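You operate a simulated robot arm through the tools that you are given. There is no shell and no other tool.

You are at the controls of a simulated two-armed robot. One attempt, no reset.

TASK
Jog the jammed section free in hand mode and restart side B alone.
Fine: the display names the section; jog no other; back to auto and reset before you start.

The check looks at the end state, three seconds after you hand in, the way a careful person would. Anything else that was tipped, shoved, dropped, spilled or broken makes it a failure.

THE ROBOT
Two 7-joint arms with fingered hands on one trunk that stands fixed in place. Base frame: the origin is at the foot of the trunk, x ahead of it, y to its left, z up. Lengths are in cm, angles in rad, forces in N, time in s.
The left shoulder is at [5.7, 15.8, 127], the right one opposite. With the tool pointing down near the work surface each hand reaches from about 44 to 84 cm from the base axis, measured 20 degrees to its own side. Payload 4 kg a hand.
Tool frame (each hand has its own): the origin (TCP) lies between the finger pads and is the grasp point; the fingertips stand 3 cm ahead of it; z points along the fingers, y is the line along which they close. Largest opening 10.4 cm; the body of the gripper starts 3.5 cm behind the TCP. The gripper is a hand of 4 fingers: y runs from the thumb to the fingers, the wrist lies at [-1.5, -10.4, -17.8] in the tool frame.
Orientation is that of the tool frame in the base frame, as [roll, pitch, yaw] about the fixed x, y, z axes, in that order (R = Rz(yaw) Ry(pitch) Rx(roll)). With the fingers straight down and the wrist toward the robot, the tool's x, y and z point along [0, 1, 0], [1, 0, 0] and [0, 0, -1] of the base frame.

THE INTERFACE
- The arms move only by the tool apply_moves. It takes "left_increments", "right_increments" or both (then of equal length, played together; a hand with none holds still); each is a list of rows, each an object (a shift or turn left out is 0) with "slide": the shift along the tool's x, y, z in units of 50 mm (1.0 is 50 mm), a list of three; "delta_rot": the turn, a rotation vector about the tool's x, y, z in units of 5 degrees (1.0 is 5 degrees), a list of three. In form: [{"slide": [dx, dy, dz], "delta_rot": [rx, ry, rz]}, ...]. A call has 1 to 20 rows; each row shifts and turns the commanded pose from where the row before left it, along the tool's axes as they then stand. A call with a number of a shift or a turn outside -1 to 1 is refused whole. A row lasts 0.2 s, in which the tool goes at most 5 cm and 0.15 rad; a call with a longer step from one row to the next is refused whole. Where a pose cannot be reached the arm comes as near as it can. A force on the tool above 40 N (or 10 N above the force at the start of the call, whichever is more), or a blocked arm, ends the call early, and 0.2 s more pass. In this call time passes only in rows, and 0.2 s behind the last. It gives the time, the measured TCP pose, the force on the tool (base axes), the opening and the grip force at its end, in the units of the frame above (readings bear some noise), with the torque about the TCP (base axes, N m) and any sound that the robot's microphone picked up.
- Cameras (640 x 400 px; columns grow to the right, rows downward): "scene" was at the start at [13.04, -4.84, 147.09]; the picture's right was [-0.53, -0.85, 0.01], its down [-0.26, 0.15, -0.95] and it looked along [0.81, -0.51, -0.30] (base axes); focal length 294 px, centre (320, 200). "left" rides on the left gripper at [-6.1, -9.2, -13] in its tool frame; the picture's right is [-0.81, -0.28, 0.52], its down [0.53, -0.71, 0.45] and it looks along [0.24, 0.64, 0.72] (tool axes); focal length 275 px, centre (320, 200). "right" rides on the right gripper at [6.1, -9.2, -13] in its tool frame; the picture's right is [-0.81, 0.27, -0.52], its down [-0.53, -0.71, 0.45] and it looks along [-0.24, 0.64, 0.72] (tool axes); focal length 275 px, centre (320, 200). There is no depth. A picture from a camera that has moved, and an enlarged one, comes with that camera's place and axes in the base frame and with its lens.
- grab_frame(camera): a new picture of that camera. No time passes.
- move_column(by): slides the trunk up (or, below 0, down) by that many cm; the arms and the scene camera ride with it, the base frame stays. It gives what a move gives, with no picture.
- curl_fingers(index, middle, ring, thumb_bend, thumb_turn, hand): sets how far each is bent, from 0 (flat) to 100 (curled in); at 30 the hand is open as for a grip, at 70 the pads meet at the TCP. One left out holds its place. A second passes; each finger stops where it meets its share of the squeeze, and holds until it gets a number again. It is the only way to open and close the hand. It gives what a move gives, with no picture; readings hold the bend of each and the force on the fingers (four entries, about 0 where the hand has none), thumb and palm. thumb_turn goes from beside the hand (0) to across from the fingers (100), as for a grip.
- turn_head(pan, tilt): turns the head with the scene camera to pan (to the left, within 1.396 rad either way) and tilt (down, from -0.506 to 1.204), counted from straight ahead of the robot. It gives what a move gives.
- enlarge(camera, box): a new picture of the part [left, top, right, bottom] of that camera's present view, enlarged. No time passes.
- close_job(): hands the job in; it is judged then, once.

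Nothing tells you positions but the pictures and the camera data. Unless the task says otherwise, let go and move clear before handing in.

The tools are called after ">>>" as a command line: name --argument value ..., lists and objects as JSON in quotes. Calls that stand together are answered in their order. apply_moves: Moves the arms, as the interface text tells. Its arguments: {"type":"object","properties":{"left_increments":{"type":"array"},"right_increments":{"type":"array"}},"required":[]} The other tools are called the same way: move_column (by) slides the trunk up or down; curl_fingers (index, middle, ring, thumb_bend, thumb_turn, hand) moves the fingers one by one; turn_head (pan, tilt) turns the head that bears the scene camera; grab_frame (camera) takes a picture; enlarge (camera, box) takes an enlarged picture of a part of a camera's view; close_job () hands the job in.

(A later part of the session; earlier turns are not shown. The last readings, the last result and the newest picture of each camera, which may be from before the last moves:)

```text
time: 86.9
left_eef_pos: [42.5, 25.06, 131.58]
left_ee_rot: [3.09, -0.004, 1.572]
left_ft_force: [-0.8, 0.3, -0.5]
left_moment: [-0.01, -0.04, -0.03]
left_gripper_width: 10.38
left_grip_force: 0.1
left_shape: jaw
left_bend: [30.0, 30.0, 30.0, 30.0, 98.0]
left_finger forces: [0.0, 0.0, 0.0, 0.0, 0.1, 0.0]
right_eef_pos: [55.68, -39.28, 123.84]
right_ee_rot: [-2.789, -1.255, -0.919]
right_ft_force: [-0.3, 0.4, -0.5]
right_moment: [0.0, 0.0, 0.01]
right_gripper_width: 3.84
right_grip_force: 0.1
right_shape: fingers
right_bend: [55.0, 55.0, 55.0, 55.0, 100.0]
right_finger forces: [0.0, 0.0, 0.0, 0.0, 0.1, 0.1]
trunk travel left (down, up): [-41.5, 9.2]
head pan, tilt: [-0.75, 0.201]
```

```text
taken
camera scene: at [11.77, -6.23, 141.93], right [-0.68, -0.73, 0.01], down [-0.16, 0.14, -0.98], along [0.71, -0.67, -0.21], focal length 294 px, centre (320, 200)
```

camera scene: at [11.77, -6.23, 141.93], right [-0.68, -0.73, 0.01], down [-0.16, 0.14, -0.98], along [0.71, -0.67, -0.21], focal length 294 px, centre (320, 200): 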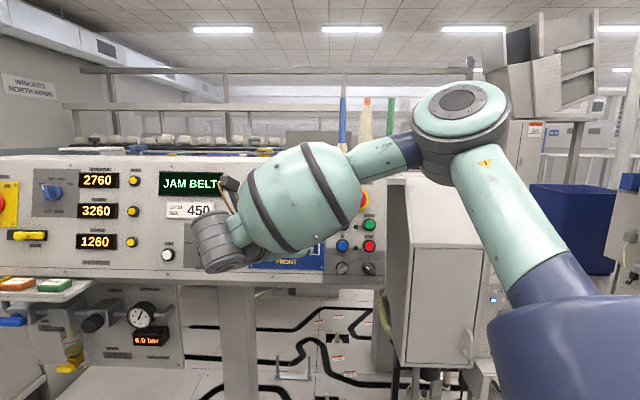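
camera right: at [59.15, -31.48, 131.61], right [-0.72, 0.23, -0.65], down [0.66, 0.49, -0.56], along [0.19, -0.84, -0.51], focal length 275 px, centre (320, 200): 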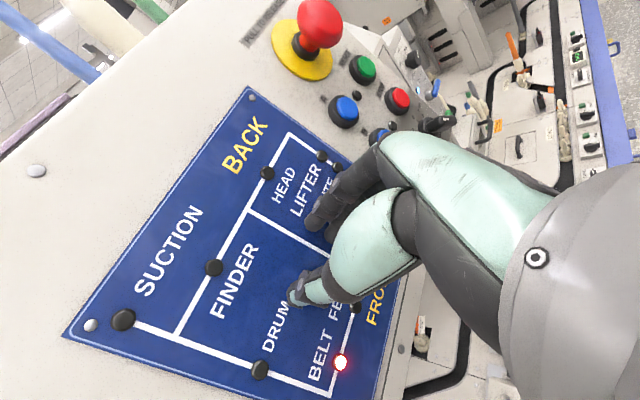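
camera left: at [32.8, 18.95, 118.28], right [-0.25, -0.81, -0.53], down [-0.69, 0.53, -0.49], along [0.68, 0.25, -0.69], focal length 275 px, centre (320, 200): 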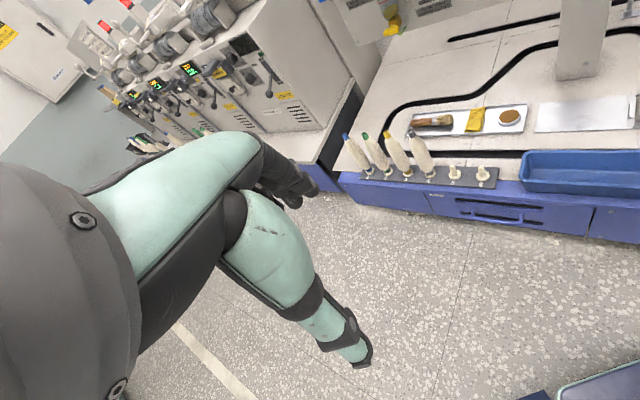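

I'll try the other approach for the section knob, with the wrist to the right of it. I'll undo the tilt and roll the hand round through the palm-up pose.

>>> apply_moves --right_increments '[{"delta_rot": [-1, 0, 0]}, {"delta_rot": [-1, 0, 0]}, {"delta_rot": [-1, 0, 0]}, {"delta_rot": [0, 0, 1]}, {"delta_rot": [0, 0, 1]}, {"delta_rot": [0, 0, 1]}, {"delta_rot": [0, 0, 1]}, {"delta_rot": [0, 0, 1]}, {"delta_rot": [0, 0, 1]}, {"delta_rot": [0, 0, 1]}, {"delta_rot": [0, 0, 1]}, {"delta_rot": [0, 0, 1]}, {"delta_rot": [0, 0, 1]}, {"delta_rot": [0, 0, 1]}, {"delta_rot": [0, 0, 1]}, {"delta_rot": [0, 0, 1]}]'

>>> apply_moves --right_increments '[{"delta_rot": [0, 0, 1]}, {"delta_rot": [0, 0, 1]}, {"delta_rot": [0, 0, 1]}, {"delta_rot": [0, 0, 1]}, {"delta_rot": [0, 0, 1]}, {"delta_rot": [0, 0, 1]}, {"delta_rot": [0, 0, 1]}, {"delta_rot": [0, 0, 1]}, {"delta_rot": [0, 0, 1]}, {"delta_rot": [0, 0, 1]}, {"delta_rot": [0, 0, 1]}, {"delta_rot": [0, 0, 1]}, {"delta_rot": [0, 0, 1]}]'

>>> grab_frame --camera "scene"

>>> grab_frame --camera "right"

```text
time: 90.3
left_eef_pos: [42.64, 25.06, 131.63]
left_ee_rot: [3.091, -0.004, 1.574]
left_ft_force: [-0.1, -0.2, -0.3]
left_moment: [-0.01, -0.03, 0.01]
left_gripper_width: 10.4
left_grip_force: 0.1
left_shape: jaw
left_bend: [30.0, 30.0, 30.0, 30.0, 98.0]
left_finger forces: [0.0, 0.0, 0.0, 0.0, 0.0, 0.0]
right_eef_pos: [55.47, -42.23, 123.36]
right_ee_rot: [-1.909, -0.386, -2.268]
right_ft_force: [-0.1, -0.7, -0.4]
right_moment: [0.01, 0.01, 0.01]
right_gripper_width: 3.85
right_grip_force: 0.0
right_shape: fingers
right_bend: [55.0, 55.0, 55.0, 55.0, 100.0]
right_finger forces: [0.1, 0.0, 0.0, 0.0, 0.0, 0.1]
right hand out of reach, approached as far as the arm can: row 3
trunk travel left (down, up): [-41.5, 9.2]
head pan, tilt: [-0.75, 0.201]
```

```text
time: 93.1
left_eef_pos: [42.71, 25.07, 131.65]
left_ee_rot: [3.092, -0.002, 1.572]
left_ft_force: [-1.0, 0.1, -0.2]
left_moment: [-0.01, 0.0, 0.01]
left_gripper_width: 10.39
left_grip_force: 0.0
left_shape: jaw
left_bend: [30.0, 30.0, 30.0, 30.0, 98.0]
left_finger forces: [0.0, 0.1, 0.0, 0.1, 0.1, 0.1]
right_eef_pos: [55.44, -42.29, 123.25]
right_ee_rot: [-1.983, 0.686, -2.667]
right_ft_force: [-0.2, 0.0, -0.1]
right_moment: [-0.01, 0.01, 0.01]
right_gripper_width: 3.85
right_grip_force: 0.0
right_shape: fingers
right_bend: [55.0, 55.0, 55.0, 55.0, 100.0]
right_finger forces: [0.1, 0.0, 0.0, 0.1, 0.1, 0.0]
trunk travel left (down, up): [-41.5, 9.2]
head pan, tilt: [-0.75, 0.201]
```

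```text
taken
camera scene: at [11.85, -6.31, 141.92], right [-0.68, -0.73, 0.01], down [-0.16, 0.14, -0.98], along [0.71, -0.67, -0.21], focal length 294 px, centre (320, 200)
```

scene: 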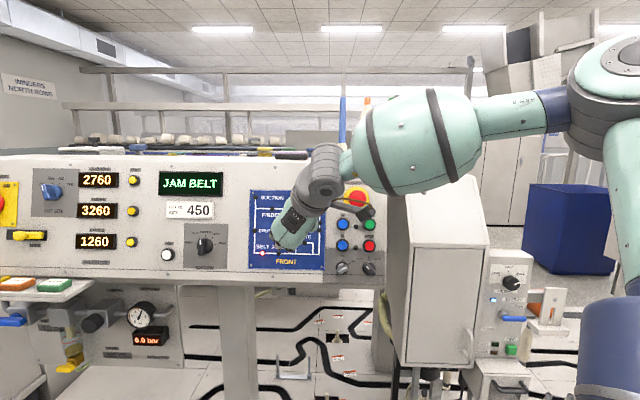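

```text
taken
camera right: at [39.87, -40.98, 129.93], right [0.32, 0.82, 0.48], down [0.42, -0.57, 0.7], along [0.85, -0.02, -0.53], focal length 275 px, centre (320, 200)
```

right: 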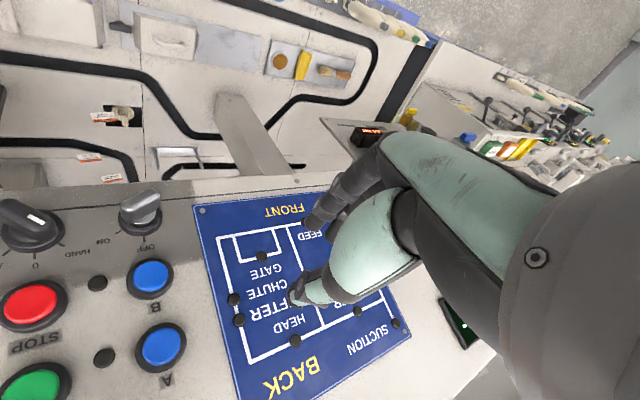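

>>> apply_moves --right_increments '[{"delta_rot": [0, 0, 1]}, {"delta_rot": [0, 0, 1]}, {"delta_rot": [0, 0, 1]}, {"delta_rot": [0, 0, 1]}, {"delta_rot": [0, 0, 1]}, {"delta_rot": [0, 0, 1]}, {"delta_rot": [0, 0, 1]}, {"delta_rot": [0, 0, 1]}, {"delta_rot": [0, 0, 1]}]'

>>> enlarge --camera "scene" --box '[320, 190, 400, 290]'

>>> grab_frame --camera "scene"

```text
time: 95.1
left_eef_pos: [42.67, 25.02, 131.59]
left_ee_rot: [3.092, -0.003, 1.573]
left_ft_force: [0.6, 0.0, -0.3]
left_moment: [0.02, -0.01, -0.01]
left_gripper_width: 10.4
left_grip_force: 0.0
left_shape: jaw
left_bend: [30.0, 30.0, 30.0, 30.0, 98.0]
left_finger forces: [0.0, 0.1, 0.1, 0.0, 0.1, 0.0]
right_eef_pos: [55.58, -42.14, 123.1]
right_ee_rot: [-2.969, 1.252, 2.496]
right_ft_force: [0.1, -0.3, 0.8]
right_moment: [0.01, 0.0, -0.06]
right_gripper_width: 3.85
right_grip_force: 0.1
right_shape: fingers
right_bend: [55.0, 55.0, 55.0, 55.0, 100.0]
right_finger forces: [0.0, 0.0, 0.0, 0.0, 0.0, 0.0]
trunk travel left (down, up): [-41.5, 9.2]
head pan, tilt: [-0.75, 0.201]
```

```text
4.00 times, centred on (360, 240) of scene
camera zoom: at [11.9, -6.33, 141.91], right [-0.68, -0.73, 0.01], down [-0.16, 0.14, -0.98], along [0.71, -0.67, -0.21], focal length 1176 px, centre (160, 40)
```

zoom: 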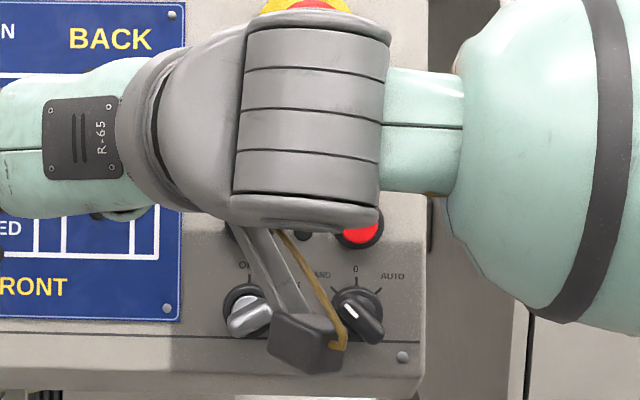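

```text
taken
camera scene: at [11.9, -6.33, 141.91], right [-0.68, -0.73, 0.01], down [-0.16, 0.14, -0.98], along [0.71, -0.67, -0.21], focal length 294 px, centre (320, 200)
```

scene: 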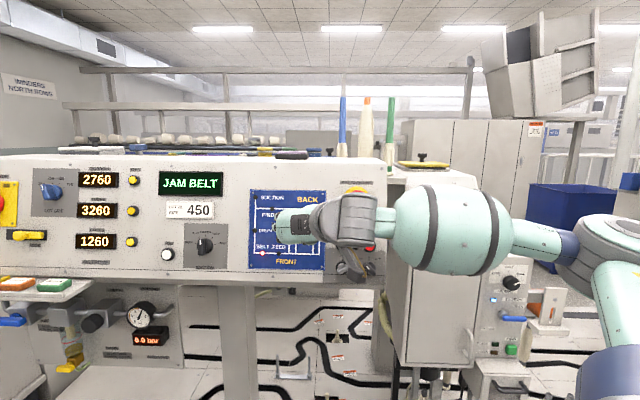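

With the wrist to the right, the pose is reachable and the mode lever reads HAND. Next I'll slide left to the section knob.

>>> apply_moves --right_increments '[{"slide": [0.08, 0.48, 0]}, {"slide": [0.08, 0.48, 0]}, {"slide": [0.08, 0.48, 0]}, {"slide": [0.08, 0.48, 0]}, {"slide": [0.08, 0.48, 0]}, {"slide": [0.08, 0.48, 0]}, {"slide": [0.08, 0.48, 0]}, {"slide": [0.08, 0.48, 0]}]'

>>> grab_frame --camera "right"

>>> grab_frame --camera "scene"

```text
time: 96.9
left_eef_pos: [42.68, 25.03, 131.57]
left_ee_rot: [3.093, -0.005, 1.572]
left_ft_force: [0.0, -0.1, 0.3]
left_moment: [-0.02, 0.01, -0.03]
left_gripper_width: 10.42
left_grip_force: 0.0
left_shape: jaw
left_bend: [30.0, 30.0, 30.0, 30.0, 98.0]
left_finger forces: [0.0, 0.0, 0.1, 0.1, 0.0, 0.0]
right_eef_pos: [68.82, -32.14, 125.22]
right_ee_rot: [-2.944, 1.249, 2.523]
right_ft_force: [0.2, -1.5, 0.7]
right_moment: [0.01, -0.02, -0.02]
right_gripper_width: 3.86
right_grip_force: 0.0
right_shape: fingers
right_bend: [55.0, 55.0, 55.0, 55.0, 100.0]
right_finger forces: [0.0, 0.0, 0.0, 0.0, 0.0, 0.1]
right hand out of reach, approached as far as the arm can: row 3, 4, 5, 6, 7, 8
trunk travel left (down, up): [-41.5, 9.2]
head pan, tilt: [-0.75, 0.201]
```

```text
taken
camera right: at [52.3, -28.23, 124.06], right [0.07, 0.4, 0.91], down [-0.08, -0.91, 0.41], along [0.99, -0.11, -0.03], focal length 275 px, centre (320, 200)
```

right: 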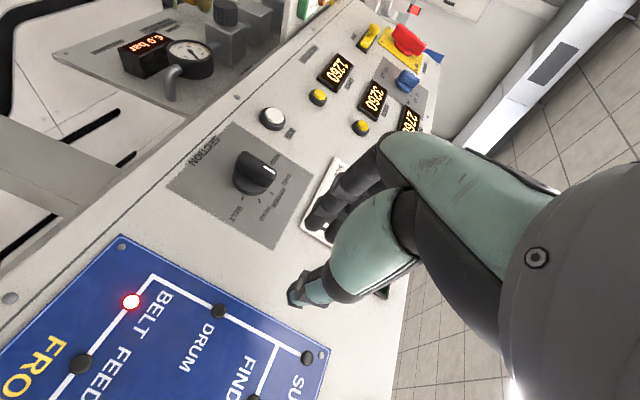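

```text
taken
camera scene: at [11.99, -6.19, 141.91], right [-0.68, -0.73, 0.01], down [-0.16, 0.14, -0.98], along [0.71, -0.67, -0.21], focal length 294 px, centre (320, 200)
```

scene: 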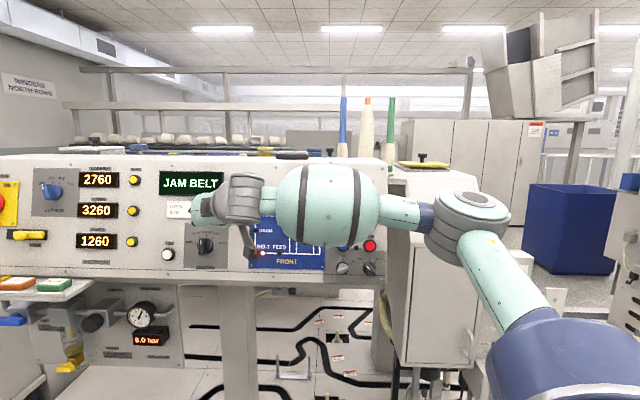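

The arm wants the hand higher relative to the shoulder here, so lowering the trunk should help. I'll back off 2 cm, lower 8 cm, then move left.

>>> apply_moves --right_increments '[{"slide": [0, 0, -0.4]}]'

>>> move_column --by -8

>>> apply_moves --right_increments '[{"slide": [0, 0.4, 0]}, {"slide": [0, 0.4, 0]}, {"slide": [0, 0.4, 0]}]'

>>> grab_frame --camera "right"

```text
time: 97.3
left_eef_pos: [42.63, 25.16, 131.66]
left_ee_rot: [3.09, -0.003, 1.573]
left_ft_force: [-0.4, 1.0, -0.1]
left_moment: [0.03, 0.02, -0.01]
left_gripper_width: 10.38
left_grip_force: 0.1
left_shape: jaw
left_bend: [30.0, 30.0, 30.0, 30.0, 98.0]
left_finger forces: [0.0, 0.0, 0.0, 0.1, 0.1, 0.0]
right_eef_pos: [67.46, -30.91, 126.23]
right_ee_rot: [-2.945, 1.252, 2.524]
right_ft_force: [-0.3, -0.8, 0.1]
right_moment: [0.02, 0.01, 0.01]
right_gripper_width: 3.89
right_grip_force: 0.1
right_shape: fingers
right_bend: [55.0, 55.0, 55.0, 55.0, 100.0]
right_finger forces: [0.1, 0.0, 0.0, 0.0, 0.1, 0.1]
trunk travel left (down, up): [-41.5, 9.2]
head pan, tilt: [-0.75, 0.201]
```

```text
time: 98.5
left_eef_pos: [42.59, 25.03, 123.58]
left_ee_rot: [3.092, -0.002, 1.574]
left_ft_force: [-0.3, -0.3, 0.6]
left_moment: [0.0, 0.03, -0.03]
left_gripper_width: 10.4
left_grip_force: 0.1
left_shape: jaw
left_bend: [30.0, 30.0, 30.0, 30.0, 98.0]
left_finger forces: [0.1, 0.0, 0.0, 0.0, 0.0, 0.0]
right_eef_pos: [67.45, -30.93, 118.06]
right_ee_rot: [-2.947, 1.251, 2.522]
right_ft_force: [0.3, 0.3, 1.3]
right_moment: [0.01, -0.02, 0.01]
right_gripper_width: 3.86
right_grip_force: 0.1
right_shape: fingers
right_bend: [55.0, 55.0, 55.0, 55.0, 100.0]
right_finger forces: [0.0, 0.0, 0.0, 0.0, 0.1, 0.1]
trunk travel left (down, up): [-33.5, 17.2]
head pan, tilt: [-0.75, 0.201]
```

```text
time: 99.3
left_eef_pos: [42.54, 25.01, 123.62]
left_ee_rot: [3.095, -0.004, 1.573]
left_ft_force: [-0.2, -0.2, 0.5]
left_moment: [0.03, -0.03, -0.01]
left_gripper_width: 10.4
left_grip_force: 0.0
left_shape: jaw
left_bend: [30.0, 30.0, 30.0, 30.0, 98.0]
left_finger forces: [0.0, 0.1, 0.1, 0.1, 0.0, 0.0]
right_eef_pos: [71.9, -27.02, 118.92]
right_ee_rot: [-2.93, 1.249, 2.54]
right_ft_force: [-1.0, -0.3, -0.6]
right_moment: [-0.02, 0.01, 0.0]
right_gripper_width: 3.85
right_grip_force: 0.1
right_shape: fingers
right_bend: [55.0, 55.0, 55.0, 55.0, 100.0]
right_finger forces: [0.0, 0.1, 0.1, 0.1, 0.0, 0.1]
right hand out of reach, approached as far as the arm can: row 1, 2, 3
trunk travel left (down, up): [-33.5, 17.2]
head pan, tilt: [-0.75, 0.201]
```

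```text
taken
camera right: at [55.39, -23.28, 117.83], right [0.07, 0.41, 0.91], down [-0.08, -0.91, 0.41], along [0.99, -0.1, -0.04], focal length 275 px, centre (320, 200)
```

right: 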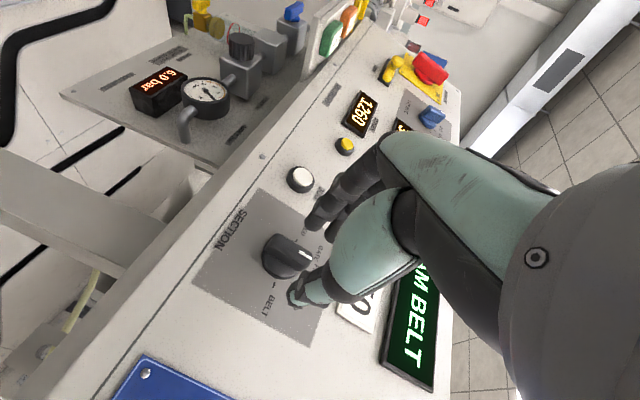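

>>> move_column --by -4

>>> apply_moves --right_increments '[{"slide": [-0.4, 0, -0.1]}, {"slide": [-0.3, 0.2, 0]}, {"slide": [0, 0.3, 0]}]'

>>> enlarge --camera "right" --box '[200, 180, 380, 340]'

>>> grab_frame --camera "scene"

```text
time: 100.1
left_eef_pos: [42.66, 24.99, 119.54]
left_ee_rot: [3.094, -0.003, 1.575]
left_ft_force: [0.1, 0.3, 0.3]
left_moment: [0.01, -0.01, 0.0]
left_gripper_width: 10.4
left_grip_force: 0.1
left_shape: jaw
left_bend: [30.0, 30.0, 30.0, 30.0, 98.0]
left_finger forces: [0.0, 0.0, 0.0, 0.0, 0.0, 0.1]
right_eef_pos: [71.82, -27.21, 115.06]
right_ee_rot: [-2.937, 1.249, 2.533]
right_ft_force: [-0.6, 0.0, -0.5]
right_moment: [0.0, 0.01, 0.02]
right_gripper_width: 3.85
right_grip_force: 0.0
right_shape: fingers
right_bend: [55.0, 55.0, 55.0, 55.0, 100.0]
right_finger forces: [0.0, 0.0, 0.1, 0.0, 0.0, 0.0]
trunk travel left (down, up): [-29.5, 21.2]
head pan, tilt: [-0.75, 0.201]
```

```text
time: 100.9
left_eef_pos: [42.66, 25.15, 119.49]
left_ee_rot: [3.091, 0.001, 1.571]
left_ft_force: [0.1, 0.7, -0.7]
left_moment: [0.01, -0.02, 0.0]
left_gripper_width: 10.41
left_grip_force: 0.0
left_shape: jaw
left_bend: [30.0, 30.0, 30.0, 30.0, 98.0]
left_finger forces: [0.0, 0.0, 0.1, 0.0, 0.0, 0.0]
right_eef_pos: [74.26, -25.76, 118.35]
right_ee_rot: [-2.931, 1.246, 2.539]
right_ft_force: [-0.1, 0.3, 0.2]
right_moment: [0.01, 0.0, 0.02]
right_gripper_width: 3.84
right_grip_force: 0.0
right_shape: fingers
right_bend: [55.0, 55.0, 55.0, 55.0, 100.0]
right_finger forces: [0.1, 0.0, 0.1, 0.0, 0.0, 0.0]
trunk travel left (down, up): [-29.5, 21.2]
head pan, tilt: [-0.75, 0.201]
```

```text
2.50 times, centred on (290, 260) of right
camera zoom: at [57.73, -22.04, 117.2], right [0.08, 0.41, 0.91], down [-0.08, -0.91, 0.41], along [0.99, -0.1, -0.04], focal length 688 px, centre (395, 50)
```

zoom: 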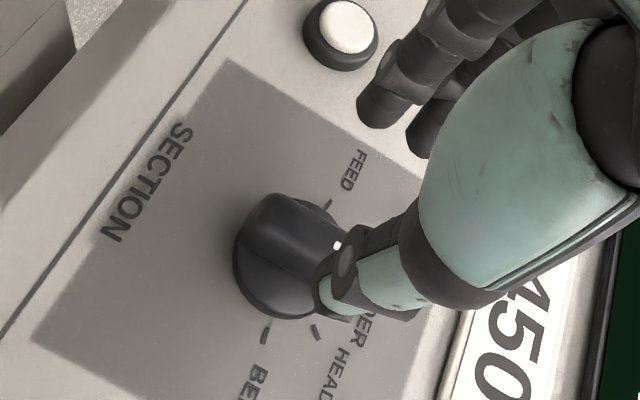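

```text
taken
camera scene: at [11.82, -6.2, 129.89], right [-0.68, -0.73, 0.01], down [-0.16, 0.14, -0.98], along [0.71, -0.67, -0.21], focal length 294 px, centre (320, 200)
```

scene: 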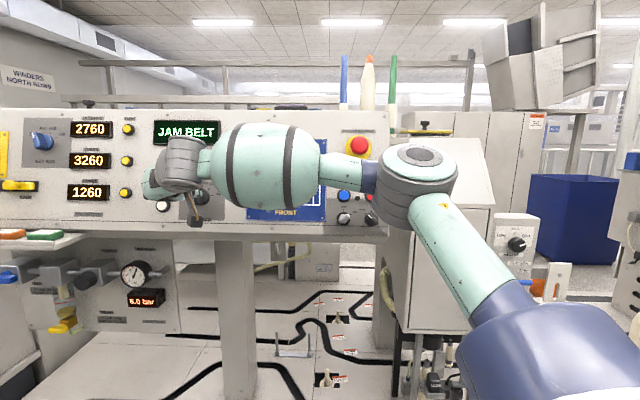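

The knob is reachable and well lined up now. I'll advance over the lever in stages.

>>> apply_moves --right_increments '[{"slide": [0, 0, 0.25]}, {"slide": [0, 0, 0.25]}, {"slide": [0, 0, 0.2]}, {"slide": [0, 0, 0.15]}]'

>>> enlarge --camera "right" --box '[200, 180, 380, 340]'

```text
time: 101.9
left_eef_pos: [42.62, 24.97, 119.6]
left_ee_rot: [3.094, -0.003, 1.572]
left_ft_force: [-0.3, -0.1, 0.0]
left_moment: [0.0, 0.01, -0.02]
left_gripper_width: 10.43
left_grip_force: 0.1
left_shape: jaw
left_bend: [30.0, 30.0, 30.0, 30.0, 98.0]
left_finger forces: [0.0, 0.1, 0.1, 0.0, 0.1, 0.0]
right_eef_pos: [77.15, -28.81, 116.76]
right_ee_rot: [-2.94, 1.247, 2.533]
right_ft_force: [0.3, 0.9, 0.6]
right_moment: [-0.03, -0.02, -0.01]
right_gripper_width: 3.86
right_grip_force: 0.0
right_shape: fingers
right_bend: [55.0, 55.0, 55.0, 55.0, 100.0]
right_finger forces: [0.0, 0.0, 0.0, 0.0, 0.1, 0.0]
trunk travel left (down, up): [-29.5, 21.2]
head pan, tilt: [-0.75, 0.201]
```

```text
2.50 times, centred on (290, 260) of right
camera zoom: at [60.57, -25.08, 115.75], right [0.07, 0.4, 0.91], down [-0.08, -0.91, 0.41], along [0.99, -0.1, -0.04], focal length 688 px, centre (395, 50)
```

zoom: 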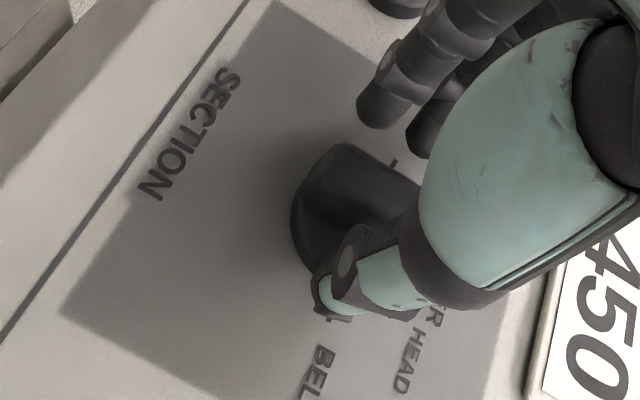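

>>> curl_fingers --hand "right" --index 61 --middle 61 --ring 61 --thumb_bend 61

>>> apply_moves --right_increments '[{"slide": [0, 0, 0.06]}, {"slide": [0, 0, 0.06]}, {"slide": [0, 0, 0.06]}]'

>>> enlarge --camera "right" --box '[200, 180, 380, 340]'

```text
time: 102.9
left_eef_pos: [42.56, 25.03, 119.64]
left_ee_rot: [3.093, -0.003, 1.572]
left_ft_force: [0.4, -0.1, 0.4]
left_moment: [-0.01, -0.03, 0.02]
left_gripper_width: 10.39
left_grip_force: 0.1
left_shape: jaw
left_bend: [30.0, 30.0, 30.0, 30.0, 98.0]
left_finger forces: [0.0, 0.0, 0.0, 0.0, 0.0, 0.1]
right_eef_pos: [77.09, -28.95, 116.96]
right_ee_rot: [-2.941, 1.247, 2.529]
right_ft_force: [0.5, -1.3, 0.3]
right_moment: [-0.01, 0.03, 0.0]
right_gripper_width: 2.4
right_grip_force: 0.1
right_shape: fingers
right_bend: [61.0, 61.0, 61.0, 61.0, 100.0]
right_finger forces: [0.0, 0.1, 0.1, 0.1, 0.0, 0.0]
trunk travel left (down, up): [-29.5, 21.2]
head pan, tilt: [-0.75, 0.201]
```

```text
time: 103.7
left_eef_pos: [42.49, 25.1, 119.57]
left_ee_rot: [3.09, -0.003, 1.573]
left_ft_force: [0.7, 0.0, 0.5]
left_moment: [0.0, 0.03, -0.03]
left_gripper_width: 10.38
left_grip_force: 0.0
left_shape: jaw
left_bend: [30.0, 30.0, 30.0, 30.0, 98.0]
left_finger forces: [0.1, 0.1, 0.1, 0.0, 0.0, 0.0]
right_eef_pos: [77.66, -29.24, 116.71]
right_ee_rot: [-2.933, 1.247, 2.539]
right_ft_force: [-3.2, 2.8, 0.1]
right_moment: [-0.02, -0.01, 0.05]
right_gripper_width: 2.5
right_grip_force: 2.5
right_shape: fingers
right_bend: [61.0, 61.0, 61.0, 60.0, 100.0]
right_finger forces: [0.0, 3.9, 0.1, 0.0, 1.0, 0.0]
trunk travel left (down, up): [-29.5, 21.2]
head pan, tilt: [-0.75, 0.201]
```

```text
2.50 times, centred on (290, 260) of right
camera zoom: at [61.12, -25.46, 115.56], right [0.07, 0.41, 0.91], down [-0.08, -0.91, 0.41], along [0.99, -0.1, -0.04], focal length 688 px, centre (395, 50)
```

zoom: 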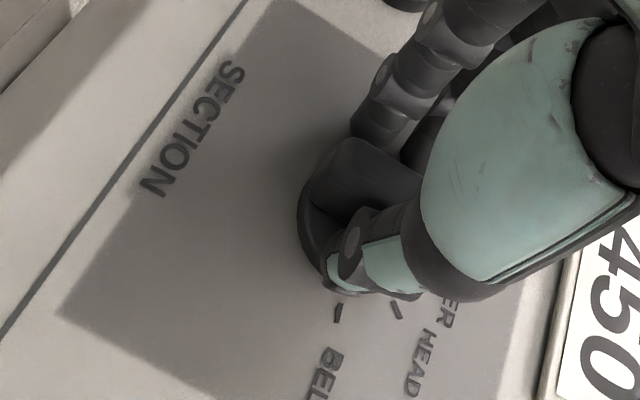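

Fingertips touch the collar lightly. Closing on the lever.

>>> curl_fingers --hand "right" --index 90 --middle 90 --ring 90 --thumb_bend 90

>>> enlarge --camera "right" --box '[200, 180, 380, 340]'

```text
time: 104.7
left_eef_pos: [42.55, 24.91, 119.57]
left_ee_rot: [3.093, -0.006, 1.573]
left_ft_force: [-0.8, 0.7, 1.1]
left_moment: [0.03, 0.0, 0.0]
left_gripper_width: 10.37
left_grip_force: 0.0
left_shape: jaw
left_bend: [30.0, 30.0, 30.0, 30.0, 98.0]
left_finger forces: [0.0, 0.1, 0.0, 0.0, 0.0, 0.0]
right_eef_pos: [77.61, -29.76, 116.64]
right_ee_rot: [-2.944, 1.25, 2.526]
right_ft_force: [4.1, -10.3, 6.2]
right_moment: [-0.2, -0.08, -0.11]
right_gripper_width: 1.0
right_grip_force: 26.0
right_shape: fingers
right_bend: [73.0, 73.0, 90.0, 66.0, 100.0]
right_finger forces: [12.9, 11.9, 0.0, 0.0, 28.1, 0.0]
trunk travel left (down, up): [-29.5, 21.2]
head pan, tilt: [-0.75, 0.201]
```

```text
2.50 times, centred on (290, 260) of right
camera zoom: at [61.18, -25.82, 115.54], right [0.07, 0.4, 0.91], down [-0.08, -0.91, 0.41], along [0.99, -0.1, -0.03], focal length 688 px, centre (395, 50)
```

zoom: 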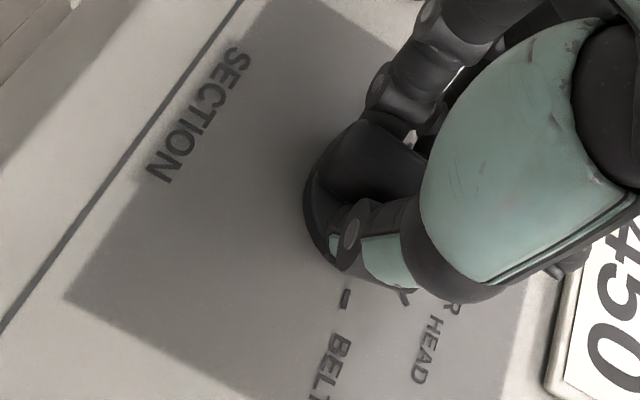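

Index, middle and thumb hold the lever (26 N). I'll turn clockwise toward BELT, checking as I go.

>>> apply_moves --right_increments '[{"slide": [0, 0.012, 0], "delta_rot": [0, 0, 1]}, {"slide": [0, 0.012, 0], "delta_rot": [0, 0, 1]}, {"slide": [0, 0.012, 0], "delta_rot": [0, 0, 1]}, {"slide": [0, 0.012, 0], "delta_rot": [0, 0, 1]}, {"slide": [0, 0.012, 0], "delta_rot": [0, 0, 1]}, {"slide": [0, 0.012, 0], "delta_rot": [0, 0, 1]}]'

>>> enlarge --camera "right" --box '[200, 180, 380, 340]'

```text
time: 105.4
left_eef_pos: [41.16, 24.94, 120.17]
left_ee_rot: [3.08, -0.008, 1.571]
left_ft_force: [0.9, -1.0, 0.3]
left_moment: [0.03, 0.01, -0.01]
left_gripper_width: 10.38
left_grip_force: 0.0
left_shape: jaw
left_bend: [30.0, 30.0, 30.0, 30.0, 98.0]
left_finger forces: [0.0, 0.0, 0.1, 0.0, 0.0, 0.0]
right_eef_pos: [77.65, -30.54, 120.59]
right_ee_rot: [2.814, 1.225, 1.974]
right_ft_force: [0.7, -0.9, 0.2]
right_moment: [0.0, -0.04, 0.02]
right_gripper_width: 0.0
right_grip_force: 0.0
right_shape: fingers
right_bend: [74.0, 76.0, 90.0, 79.0, 99.0]
right_finger forces: [0.0, 0.0, 0.1, 0.1, 0.0, 0.1]
right hand out of reach, approached as far as the arm can: row 2, 3
trunk travel left (down, up): [-29.5, 21.2]
head pan, tilt: [-0.75, 0.201]
stopped in row 3 (right hand): the force on the tool passed its limit at 45 N (the readings are from after the stop); the commanded pose is now the measured one
```

```text
2.50 times, centred on (290, 260) of right
camera zoom: at [61.53, -25.67, 117.97], right [-0.02, 0.28, 0.96], down [-0.17, -0.95, 0.28], along [0.99, -0.16, 0.07], focal length 688 px, centre (395, 50)
```

zoom: 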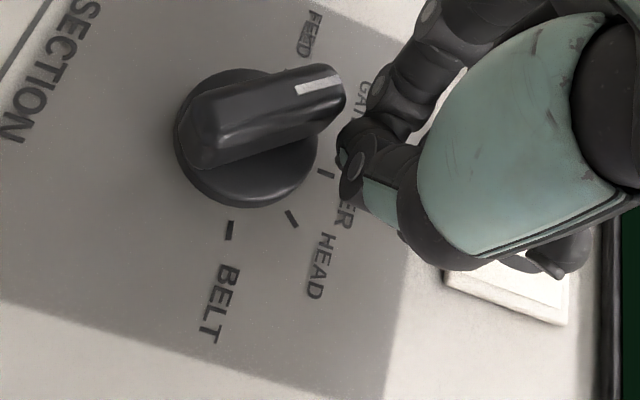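

The wrist roll runs out at this angle and the hand slipped off; the lever stays at FINDER. I'll grip the lever by its two ends instead, which starts with the hand 90° back and turns within the reachable range.

>>> apply_moves --right_increments '[{"slide": [0, 0, -0.3]}, {"slide": [0, 0, -0.4]}, {"slide": [0, 0, -0.5]}]'

>>> curl_fingers --hand "right" --index 48 --middle 48 --ring 100 --thumb_bend 48

>>> apply_moves --right_increments '[{"delta_rot": [0, 0, -1]}, {"delta_rot": [0, 0, -1]}, {"delta_rot": [0, 0, -1]}, {"delta_rot": [0, 0, -1]}, {"delta_rot": [0, 0, -1]}, {"delta_rot": [0, 0, -1]}, {"delta_rot": [0, 0, -1]}, {"delta_rot": [0, 0, -1]}, {"delta_rot": [0, 0, -1]}, {"delta_rot": [0, 0, -1]}, {"delta_rot": [0, 0, -1]}, {"delta_rot": [0, 0, -1]}, {"delta_rot": [0, 0, -1]}, {"delta_rot": [0, 0, -1]}, {"delta_rot": [0, 0, -1]}, {"delta_rot": [0, 0, -1]}, {"delta_rot": [0, 0, -1]}, {"delta_rot": [0, 0, -1]}, {"delta_rot": [0, 0, -1]}]'

>>> grab_frame --camera "right"

>>> grab_frame --camera "scene"

```text
time: 106.2
left_eef_pos: [41.09, 25.08, 120.11]
left_ee_rot: [3.079, -0.003, 1.573]
left_ft_force: [-0.6, 0.6, 0.4]
left_moment: [0.01, -0.02, 0.0]
left_gripper_width: 10.41
left_grip_force: 0.1
left_shape: jaw
left_bend: [30.0, 30.0, 30.0, 30.0, 98.0]
left_finger forces: [0.0, 0.0, 0.1, 0.1, 0.1, 0.0]
right_eef_pos: [73.73, -26.8, 122.97]
right_ee_rot: [2.834, 1.223, 1.991]
right_ft_force: [-0.6, 0.3, 0.5]
right_moment: [-0.04, 0.0, -0.01]
right_gripper_width: 0.0
right_grip_force: 0.2
right_shape: fingers
right_bend: [74.0, 76.0, 90.0, 79.0, 99.0]
right_finger forces: [0.0, 0.0, 0.0, 0.1, 0.1, 0.0]
right hand out of reach, approached as far as the arm can: row 2
trunk travel left (down, up): [-29.5, 21.2]
head pan, tilt: [-0.75, 0.201]
```

```text
time: 107.2
left_eef_pos: [41.14, 25.04, 120.1]
left_ee_rot: [3.081, -0.003, 1.573]
left_ft_force: [-0.3, 0.5, -0.6]
left_moment: [0.02, -0.02, -0.01]
left_gripper_width: 10.41
left_grip_force: 0.0
left_shape: jaw
left_bend: [30.0, 30.0, 30.0, 30.0, 98.0]
left_finger forces: [0.0, 0.1, 0.1, 0.0, 0.1, 0.1]
right_eef_pos: [73.89, -26.84, 122.96]
right_ee_rot: [2.835, 1.222, 1.996]
right_ft_force: [0.5, 0.3, 0.0]
right_moment: [0.0, -0.02, -0.02]
right_gripper_width: 5.66
right_grip_force: 0.0
right_shape: fingers
right_bend: [48.0, 48.0, 100.0, 48.0, 100.0]
right_finger forces: [0.0, 0.1, 0.0, 0.0, 0.0, 0.0]
trunk travel left (down, up): [-29.5, 21.2]
head pan, tilt: [-0.75, 0.201]
```

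```text
time: 111.2
left_eef_pos: [41.12, 25.02, 120.12]
left_ee_rot: [3.078, -0.001, 1.573]
left_ft_force: [-0.7, 0.5, -0.8]
left_moment: [-0.03, -0.01, -0.01]
left_gripper_width: 10.39
left_grip_force: 0.1
left_shape: jaw
left_bend: [30.0, 30.0, 30.0, 30.0, 98.0]
left_finger forces: [0.1, 0.1, 0.0, 0.0, 0.0, 0.1]
right_eef_pos: [67.17, -40.0, 120.72]
right_ee_rot: [-1.902, 0.105, -2.427]
right_ft_force: [-0.6, 0.4, 0.4]
right_moment: [-0.02, 0.05, -0.01]
right_gripper_width: 5.67
right_grip_force: 0.0
right_shape: fingers
right_bend: [48.0, 48.0, 100.0, 48.0, 100.0]
right_finger forces: [0.0, 0.0, 0.0, 0.1, 0.0, 0.0]
right hand out of reach, approached as far as the arm can: row 5, 6, 7, 8, 9, 11, 12, 13, 14, 15, 16, 17, 18, 19
trunk travel left (down, up): [-29.5, 21.2]
head pan, tilt: [-0.75, 0.201]
```

```text
taken
camera right: at [55.46, -37.72, 132.99], right [0.24, 0.97, -0.01], down [0.79, -0.19, 0.58], along [0.56, -0.14, -0.82], focal length 275 px, centre (320, 200)
```

right: 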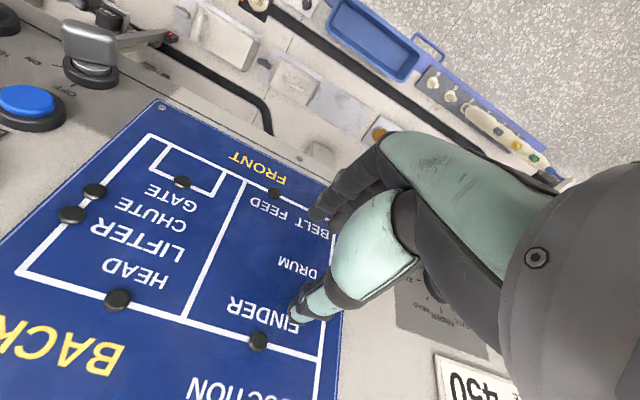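

```text
taken
camera scene: at [11.68, -6.23, 129.91], right [-0.68, -0.73, 0.01], down [-0.16, 0.14, -0.98], along [0.71, -0.67, -0.21], focal length 294 px, centre (320, 200)
```

scene: 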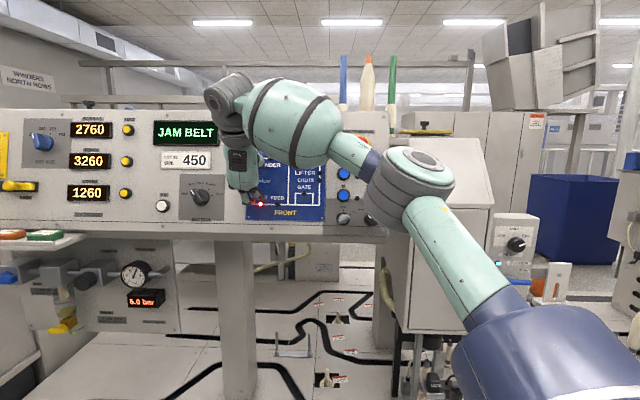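

The right arm can't hold these angles this far left, because its forearm folds back on itself. The left arm lines up naturally with this knob, so I'll retract the right hand and bring the left one in.

>>> apply_moves --right_increments '[{"slide": [0, 0, -0.5]}, {"slide": [0, 0, -0.5]}, {"slide": [0.5, 0, -0.3]}, {"slide": [0.5, 0, 0]}, {"slide": [0.5, 0, 0]}, {"slide": [0.5, 0, 0]}, {"slide": [0.5, 0, 0]}, {"slide": [0.5, 0, 0]}, {"slide": [0.5, 0, 0]}]'

>>> apply_moves --left_increments '[{"delta_rot": [0, 0, -1]}, {"delta_rot": [0, 0, -1]}, {"delta_rot": [0, 0, -1]}, {"delta_rot": [0, 0, -1]}, {"delta_rot": [0, 0, -1]}, {"delta_rot": [0, 0, -1]}, {"delta_rot": [0, 0, -1]}, {"delta_rot": [0, 0, -1]}, {"delta_rot": [0, 0, -1]}]'

>>> grab_frame --camera "scene"

>>> grab_frame --camera "left"

```text
time: 113.2
left_eef_pos: [41.06, 25.0, 120.14]
left_ee_rot: [3.079, -0.006, 1.572]
left_ft_force: [-0.8, 0.4, 0.2]
left_moment: [0.0, -0.01, -0.02]
left_gripper_width: 10.42
left_grip_force: 0.0
left_shape: jaw
left_bend: [30.0, 30.0, 30.0, 30.0, 98.0]
left_finger forces: [0.1, 0.0, 0.0, 0.0, 0.1, 0.1]
right_eef_pos: [49.69, -46.66, 120.93]
right_ee_rot: [-1.903, 0.108, -2.428]
right_ft_force: [-0.3, -0.7, -0.5]
right_moment: [0.02, 0.01, 0.0]
right_gripper_width: 5.66
right_grip_force: 0.0
right_shape: fingers
right_bend: [48.0, 48.0, 100.0, 48.0, 100.0]
right_finger forces: [0.1, 0.0, 0.0, 0.1, 0.1, 0.0]
trunk travel left (down, up): [-29.5, 21.2]
head pan, tilt: [-0.75, 0.201]
```

```text
time: 115.2
left_eef_pos: [41.15, 25.0, 120.1]
left_ee_rot: [3.093, 0.043, 2.36]
left_ft_force: [-0.3, 0.4, -0.4]
left_moment: [-0.03, -0.03, 0.0]
left_gripper_width: 10.39
left_grip_force: 0.1
left_shape: jaw
left_bend: [30.0, 30.0, 30.0, 30.0, 98.0]
left_finger forces: [0.0, 0.1, 0.1, 0.1, 0.0, 0.0]
right_eef_pos: [49.75, -46.64, 121.14]
right_ee_rot: [-1.904, 0.108, -2.432]
right_ft_force: [-0.2, -0.8, 0.4]
right_moment: [-0.01, 0.01, 0.01]
right_gripper_width: 5.68
right_grip_force: 0.0
right_shape: fingers
right_bend: [48.0, 48.0, 100.0, 48.0, 100.0]
right_finger forces: [0.1, 0.1, 0.0, 0.1, 0.0, 0.0]
trunk travel left (down, up): [-29.5, 21.2]
head pan, tilt: [-0.75, 0.201]
```

```text
taken
camera scene: at [11.71, -6.32, 129.9], right [-0.68, -0.73, 0.01], down [-0.16, 0.14, -0.98], along [0.71, -0.67, -0.21], focal length 294 px, centre (320, 200)
```

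scene: 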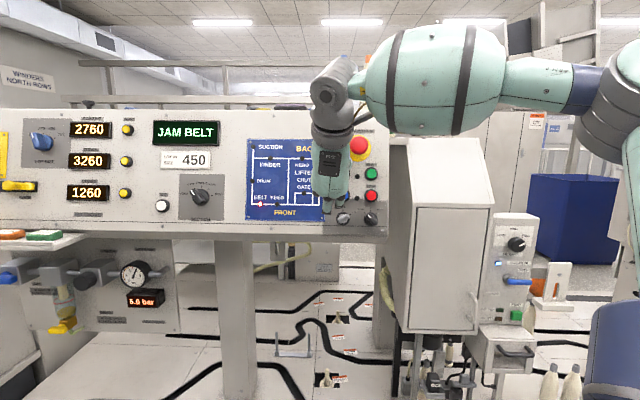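

```text
taken
camera left: at [38.14, 14.15, 133.06], right [0.41, -0.76, -0.5], down [-0.85, -0.13, -0.51], along [0.33, 0.63, -0.7], focal length 275 px, centre (320, 200)
```

left: 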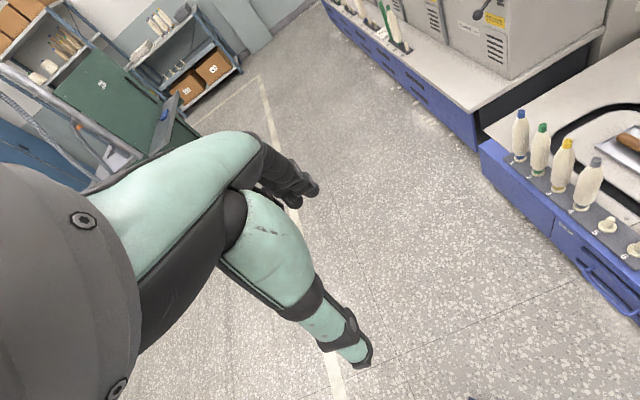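

>>> apply_moves --left_increments '[{"slide": [-0.66, -0.18, -0.04]}, {"slide": [-0.66, -0.18, -0.04]}, {"slide": [-0.66, -0.18, -0.04]}, {"slide": [-0.66, -0.18, -0.04]}, {"slide": [-0.66, -0.18, -0.04]}, {"slide": [-0.66, -0.18, -0.04]}, {"slide": [-0.66, -0.18, -0.04]}, {"slide": [-0.66, -0.18, -0.04]}, {"slide": [-0.66, -0.18, -0.04]}, {"slide": [-0.66, -0.18, -0.04]}]'

>>> apply_moves --left_increments '[{"delta_rot": [0, -1, 0]}, {"delta_rot": [0, -1, 0]}, {"delta_rot": [0, -1, 0]}, {"delta_rot": [0, -1, 0]}, {"delta_rot": [0, -1, 0]}, {"delta_rot": [0, -1, 0]}, {"delta_rot": [0, -1, 0]}, {"delta_rot": [0, -1, 0]}, {"delta_rot": [0, -1, 0]}, {"delta_rot": [0, -1, 0]}, {"delta_rot": [0, -1, 0]}, {"delta_rot": [0, -1, 0]}, {"delta_rot": [0, -1, 0]}, {"delta_rot": [0, -1, 0]}, {"delta_rot": [0, -1, 0]}]'

>>> grab_frame --camera "scene"

>>> grab_frame --camera "left"

```text
time: 117.4
left_eef_pos: [57.99, -4.97, 122.94]
left_ee_rot: [3.094, 0.039, 2.359]
left_ft_force: [0.2, -0.1, 0.5]
left_moment: [0.03, 0.01, -0.02]
left_gripper_width: 10.37
left_grip_force: 0.0
left_shape: jaw
left_bend: [30.0, 30.0, 30.0, 30.0, 98.0]
left_finger forces: [0.0, 0.0, 0.1, 0.1, 0.1, 0.0]
right_eef_pos: [49.84, -46.81, 120.92]
right_ee_rot: [-1.906, 0.109, -2.43]
right_ft_force: [0.0, 0.4, -0.8]
right_moment: [-0.01, 0.01, 0.04]
right_gripper_width: 5.68
right_grip_force: 0.0
right_shape: fingers
right_bend: [48.0, 48.0, 100.0, 48.0, 100.0]
right_finger forces: [0.0, 0.0, 0.1, 0.1, 0.1, 0.0]
trunk travel left (down, up): [-29.5, 21.2]
head pan, tilt: [-0.75, 0.201]
```

```text
time: 120.6
left_eef_pos: [58.08, -4.66, 123.06]
left_ee_rot: [2.942, 1.349, 2.165]
left_ft_force: [-0.6, -0.8, 0.2]
left_moment: [-0.01, -0.01, 0.02]
left_gripper_width: 10.38
left_grip_force: 0.2
left_shape: jaw
left_bend: [30.0, 30.0, 30.0, 30.0, 98.0]
left_finger forces: [0.1, 0.0, 0.0, 0.1, 0.0, 0.0]
right_eef_pos: [49.85, -46.69, 121.15]
right_ee_rot: [-1.902, 0.107, -2.431]
right_ft_force: [0.1, 0.2, -0.6]
right_moment: [-0.03, -0.02, -0.02]
right_gripper_width: 5.68
right_grip_force: 0.2
right_shape: fingers
right_bend: [48.0, 48.0, 100.0, 48.0, 100.0]
right_finger forces: [0.0, 0.1, 0.0, 0.0, 0.1, 0.0]
trunk travel left (down, up): [-29.5, 21.2]
head pan, tilt: [-0.75, 0.201]
```

```text
taken
camera scene: at [11.74, -6.29, 129.9], right [-0.68, -0.73, 0.01], down [-0.16, 0.14, -0.98], along [0.71, -0.67, -0.21], focal length 294 px, centre (320, 200)
```

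scene: 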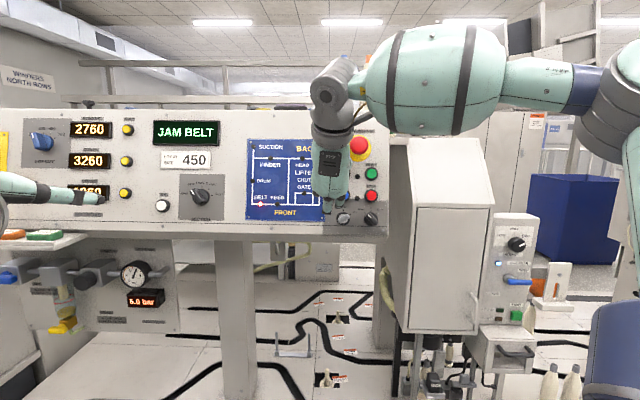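

```text
taken
camera left: at [43.2, -3.37, 131.58], right [0.27, -0.7, 0.67], down [-0.25, -0.72, -0.65], along [0.93, 0.01, -0.37], focal length 275 px, centre (320, 200)
```

left: 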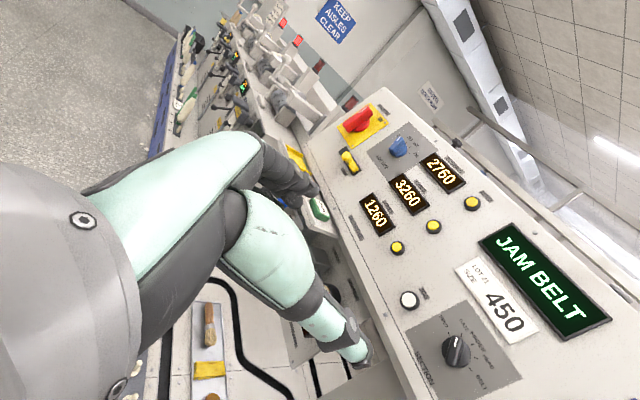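

The left hand reaches this pose, and the section knob lies almost straight ahead of it. I'll raise the trunk 12 cm for reach, shape the fingers and advance to stand-off.

>>> move_column --by 12

>>> curl_fingers --hand "left" --index 52 --middle 52 --ring 100 --thumb_bend 52 --thumb_turn 100

>>> apply_moves --left_increments '[{"slide": [0.147, -0.06, 0.45]}, {"slide": [0.147, -0.06, 0.45]}, {"slide": [0.147, -0.06, 0.45]}, {"slide": [0.147, -0.06, 0.45]}, {"slide": [0.147, -0.06, 0.45]}, {"slide": [0.147, -0.06, 0.45]}, {"slide": [0.147, -0.06, 0.45]}, {"slide": [0.147, -0.06, 0.45]}, {"slide": [0.147, -0.06, 0.45]}, {"slide": [0.147, -0.06, 0.45]}, {"slide": [0.147, -0.06, 0.45]}]'

>>> grab_frame --camera "left"

>>> grab_frame --camera "scene"

```text
time: 122.1
left_eef_pos: [57.91, -4.6, 135.14]
left_ee_rot: [2.934, 1.346, 2.157]
left_ft_force: [-0.1, 0.0, -0.8]
left_moment: [0.02, 0.01, 0.02]
left_gripper_width: 10.41
left_grip_force: 0.0
left_shape: jaw
left_bend: [30.0, 30.0, 30.0, 30.0, 98.0]
left_finger forces: [0.0, 0.0, 0.0, 0.1, 0.0, 0.1]
right_eef_pos: [49.92, -46.54, 133.02]
right_ee_rot: [-1.904, 0.108, -2.431]
right_ft_force: [0.6, 0.1, -0.7]
right_moment: [0.01, 0.0, -0.01]
right_gripper_width: 5.69
right_grip_force: 0.1
right_shape: fingers
right_bend: [48.0, 48.0, 100.0, 48.0, 100.0]
right_finger forces: [0.0, 0.0, 0.0, 0.1, 0.0, 0.0]
trunk travel left (down, up): [-41.5, 9.2]
head pan, tilt: [-0.75, 0.201]
```

```text
time: 123.1
left_eef_pos: [58.04, -4.71, 135.19]
left_ee_rot: [2.936, 1.346, 2.158]
left_ft_force: [-0.6, 0.1, -0.2]
left_moment: [0.02, 0.02, -0.01]
left_gripper_width: 4.73
left_grip_force: 0.2
left_shape: fingers
left_bend: [52.0, 52.0, 100.0, 52.0, 100.0]
left_finger forces: [0.0, 0.0, 0.0, 0.1, 0.0, 0.0]
right_eef_pos: [49.89, -46.64, 132.98]
right_ee_rot: [-1.903, 0.107, -2.43]
right_ft_force: [-0.2, -0.8, -0.4]
right_moment: [-0.02, 0.01, 0.03]
right_gripper_width: 5.69
right_grip_force: 0.0
right_shape: fingers
right_bend: [48.0, 48.0, 100.0, 48.0, 100.0]
right_finger forces: [0.1, 0.0, 0.0, 0.1, 0.0, 0.0]
trunk travel left (down, up): [-41.5, 9.2]
head pan, tilt: [-0.75, 0.201]
```

```text
time: 125.5
left_eef_pos: [72.05, -22.52, 121.81]
left_ee_rot: [2.952, 1.346, 2.176]
left_ft_force: [-0.9, -0.1, -0.7]
left_moment: [0.0, 0.04, 0.03]
left_gripper_width: 4.72
left_grip_force: 0.0
left_shape: fingers
left_bend: [52.0, 52.0, 100.0, 52.0, 100.0]
left_finger forces: [0.0, 0.0, 0.0, 0.0, 0.0, 0.0]
right_eef_pos: [49.78, -46.59, 133.08]
right_ee_rot: [-1.904, 0.107, -2.433]
right_ft_force: [0.1, 0.0, -0.2]
right_moment: [0.0, 0.0, 0.01]
right_gripper_width: 5.67
right_grip_force: 0.2
right_shape: fingers
right_bend: [48.0, 48.0, 100.0, 48.0, 100.0]
right_finger forces: [0.1, 0.1, 0.1, 0.0, 0.0, 0.0]
trunk travel left (down, up): [-41.5, 9.2]
head pan, tilt: [-0.75, 0.201]
```

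```text
taken
camera left: at [57.24, -21.13, 130.29], right [0.27, -0.7, 0.66], down [-0.25, -0.72, -0.65], along [0.93, 0.01, -0.37], focal length 275 px, centre (320, 200)
```

left: 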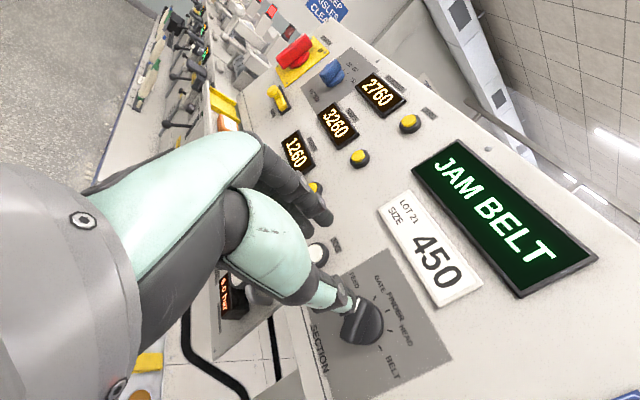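

```text
taken
camera scene: at [11.94, -6.31, 141.91], right [-0.68, -0.73, 0.01], down [-0.16, 0.14, -0.98], along [0.71, -0.67, -0.21], focal length 294 px, centre (320, 200)
```

scene: 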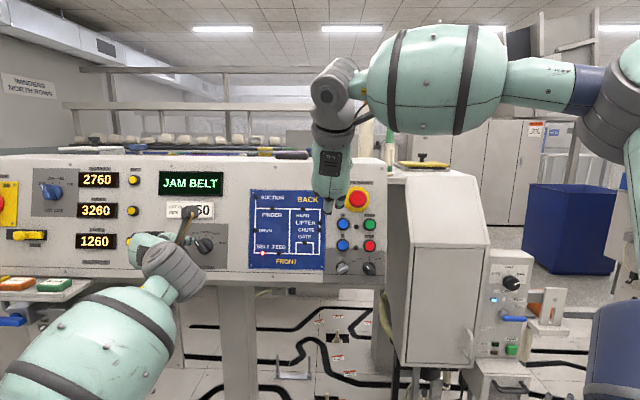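

The left arm reaches it comfortably. I'll zoom to measure the alignment.

>>> enlarge --camera "left" --box '[280, 250, 460, 390]'

```text
2.86 times, centred on (370, 320) of left
camera zoom: at [57.24, -21.13, 130.29], right [0.27, -0.7, 0.66], down [-0.25, -0.72, -0.65], along [0.93, 0.01, -0.37], focal length 786 px, centre (177, -143)
```

zoom: 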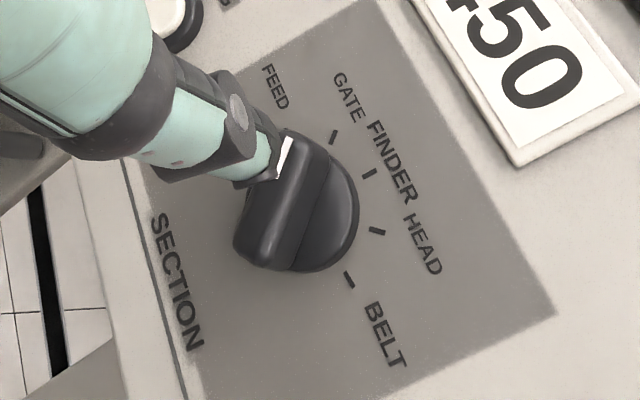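

>>> apply_moves --left_increments '[{"delta_rot": [0, 0.52, -0.4]}, {"slide": [0.28, -0.19, 0.2]}, {"slide": [0.27, -0.19, 0.2]}, {"slide": [0, 0, 0.4]}, {"slide": [0, 0, 0.3]}]'

>>> enlarge --camera "left" --box '[280, 210, 460, 350]'

```text
time: 126.7
left_eef_pos: [72.47, -24.53, 118.43]
left_ee_rot: [3.098, 1.306, 2.33]
left_ft_force: [0.1, -0.8, 0.1]
left_moment: [0.02, 0.0, 0.01]
left_gripper_width: 4.72
left_grip_force: 0.2
left_shape: fingers
left_bend: [52.0, 52.0, 100.0, 52.0, 100.0]
left_finger forces: [0.1, 0.0, 0.1, 0.0, 0.0, 0.0]
left hand out of reach, approached as far as the arm can: row 4, 5
right_eef_pos: [49.88, -46.59, 133.05]
right_ee_rot: [-1.904, 0.108, -2.43]
right_ft_force: [-0.2, 0.6, -0.5]
right_moment: [0.01, 0.0, -0.01]
right_gripper_width: 5.69
right_grip_force: 0.0
right_shape: fingers
right_bend: [48.0, 48.0, 100.0, 48.0, 100.0]
right_finger forces: [0.1, 0.0, 0.1, 0.0, 0.0, 0.1]
trunk travel left (down, up): [-41.5, 9.2]
head pan, tilt: [-0.75, 0.201]
```

```text
2.86 times, centred on (370, 280) of left
camera zoom: at [58.2, -23.55, 127.76], right [0.31, -0.7, 0.64], down [-0.28, -0.72, -0.64], along [0.91, 0.02, -0.42], focal length 786 px, centre (177, -29)
```

zoom: 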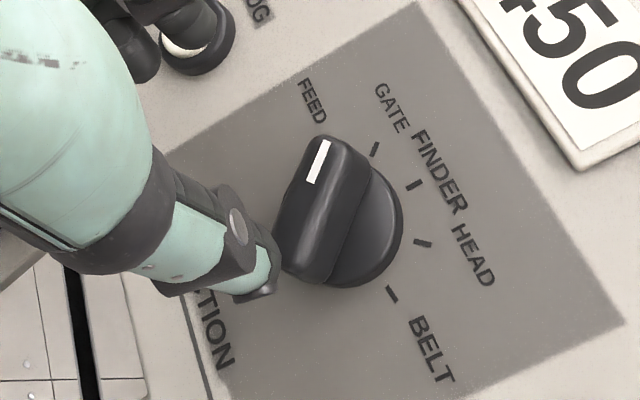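

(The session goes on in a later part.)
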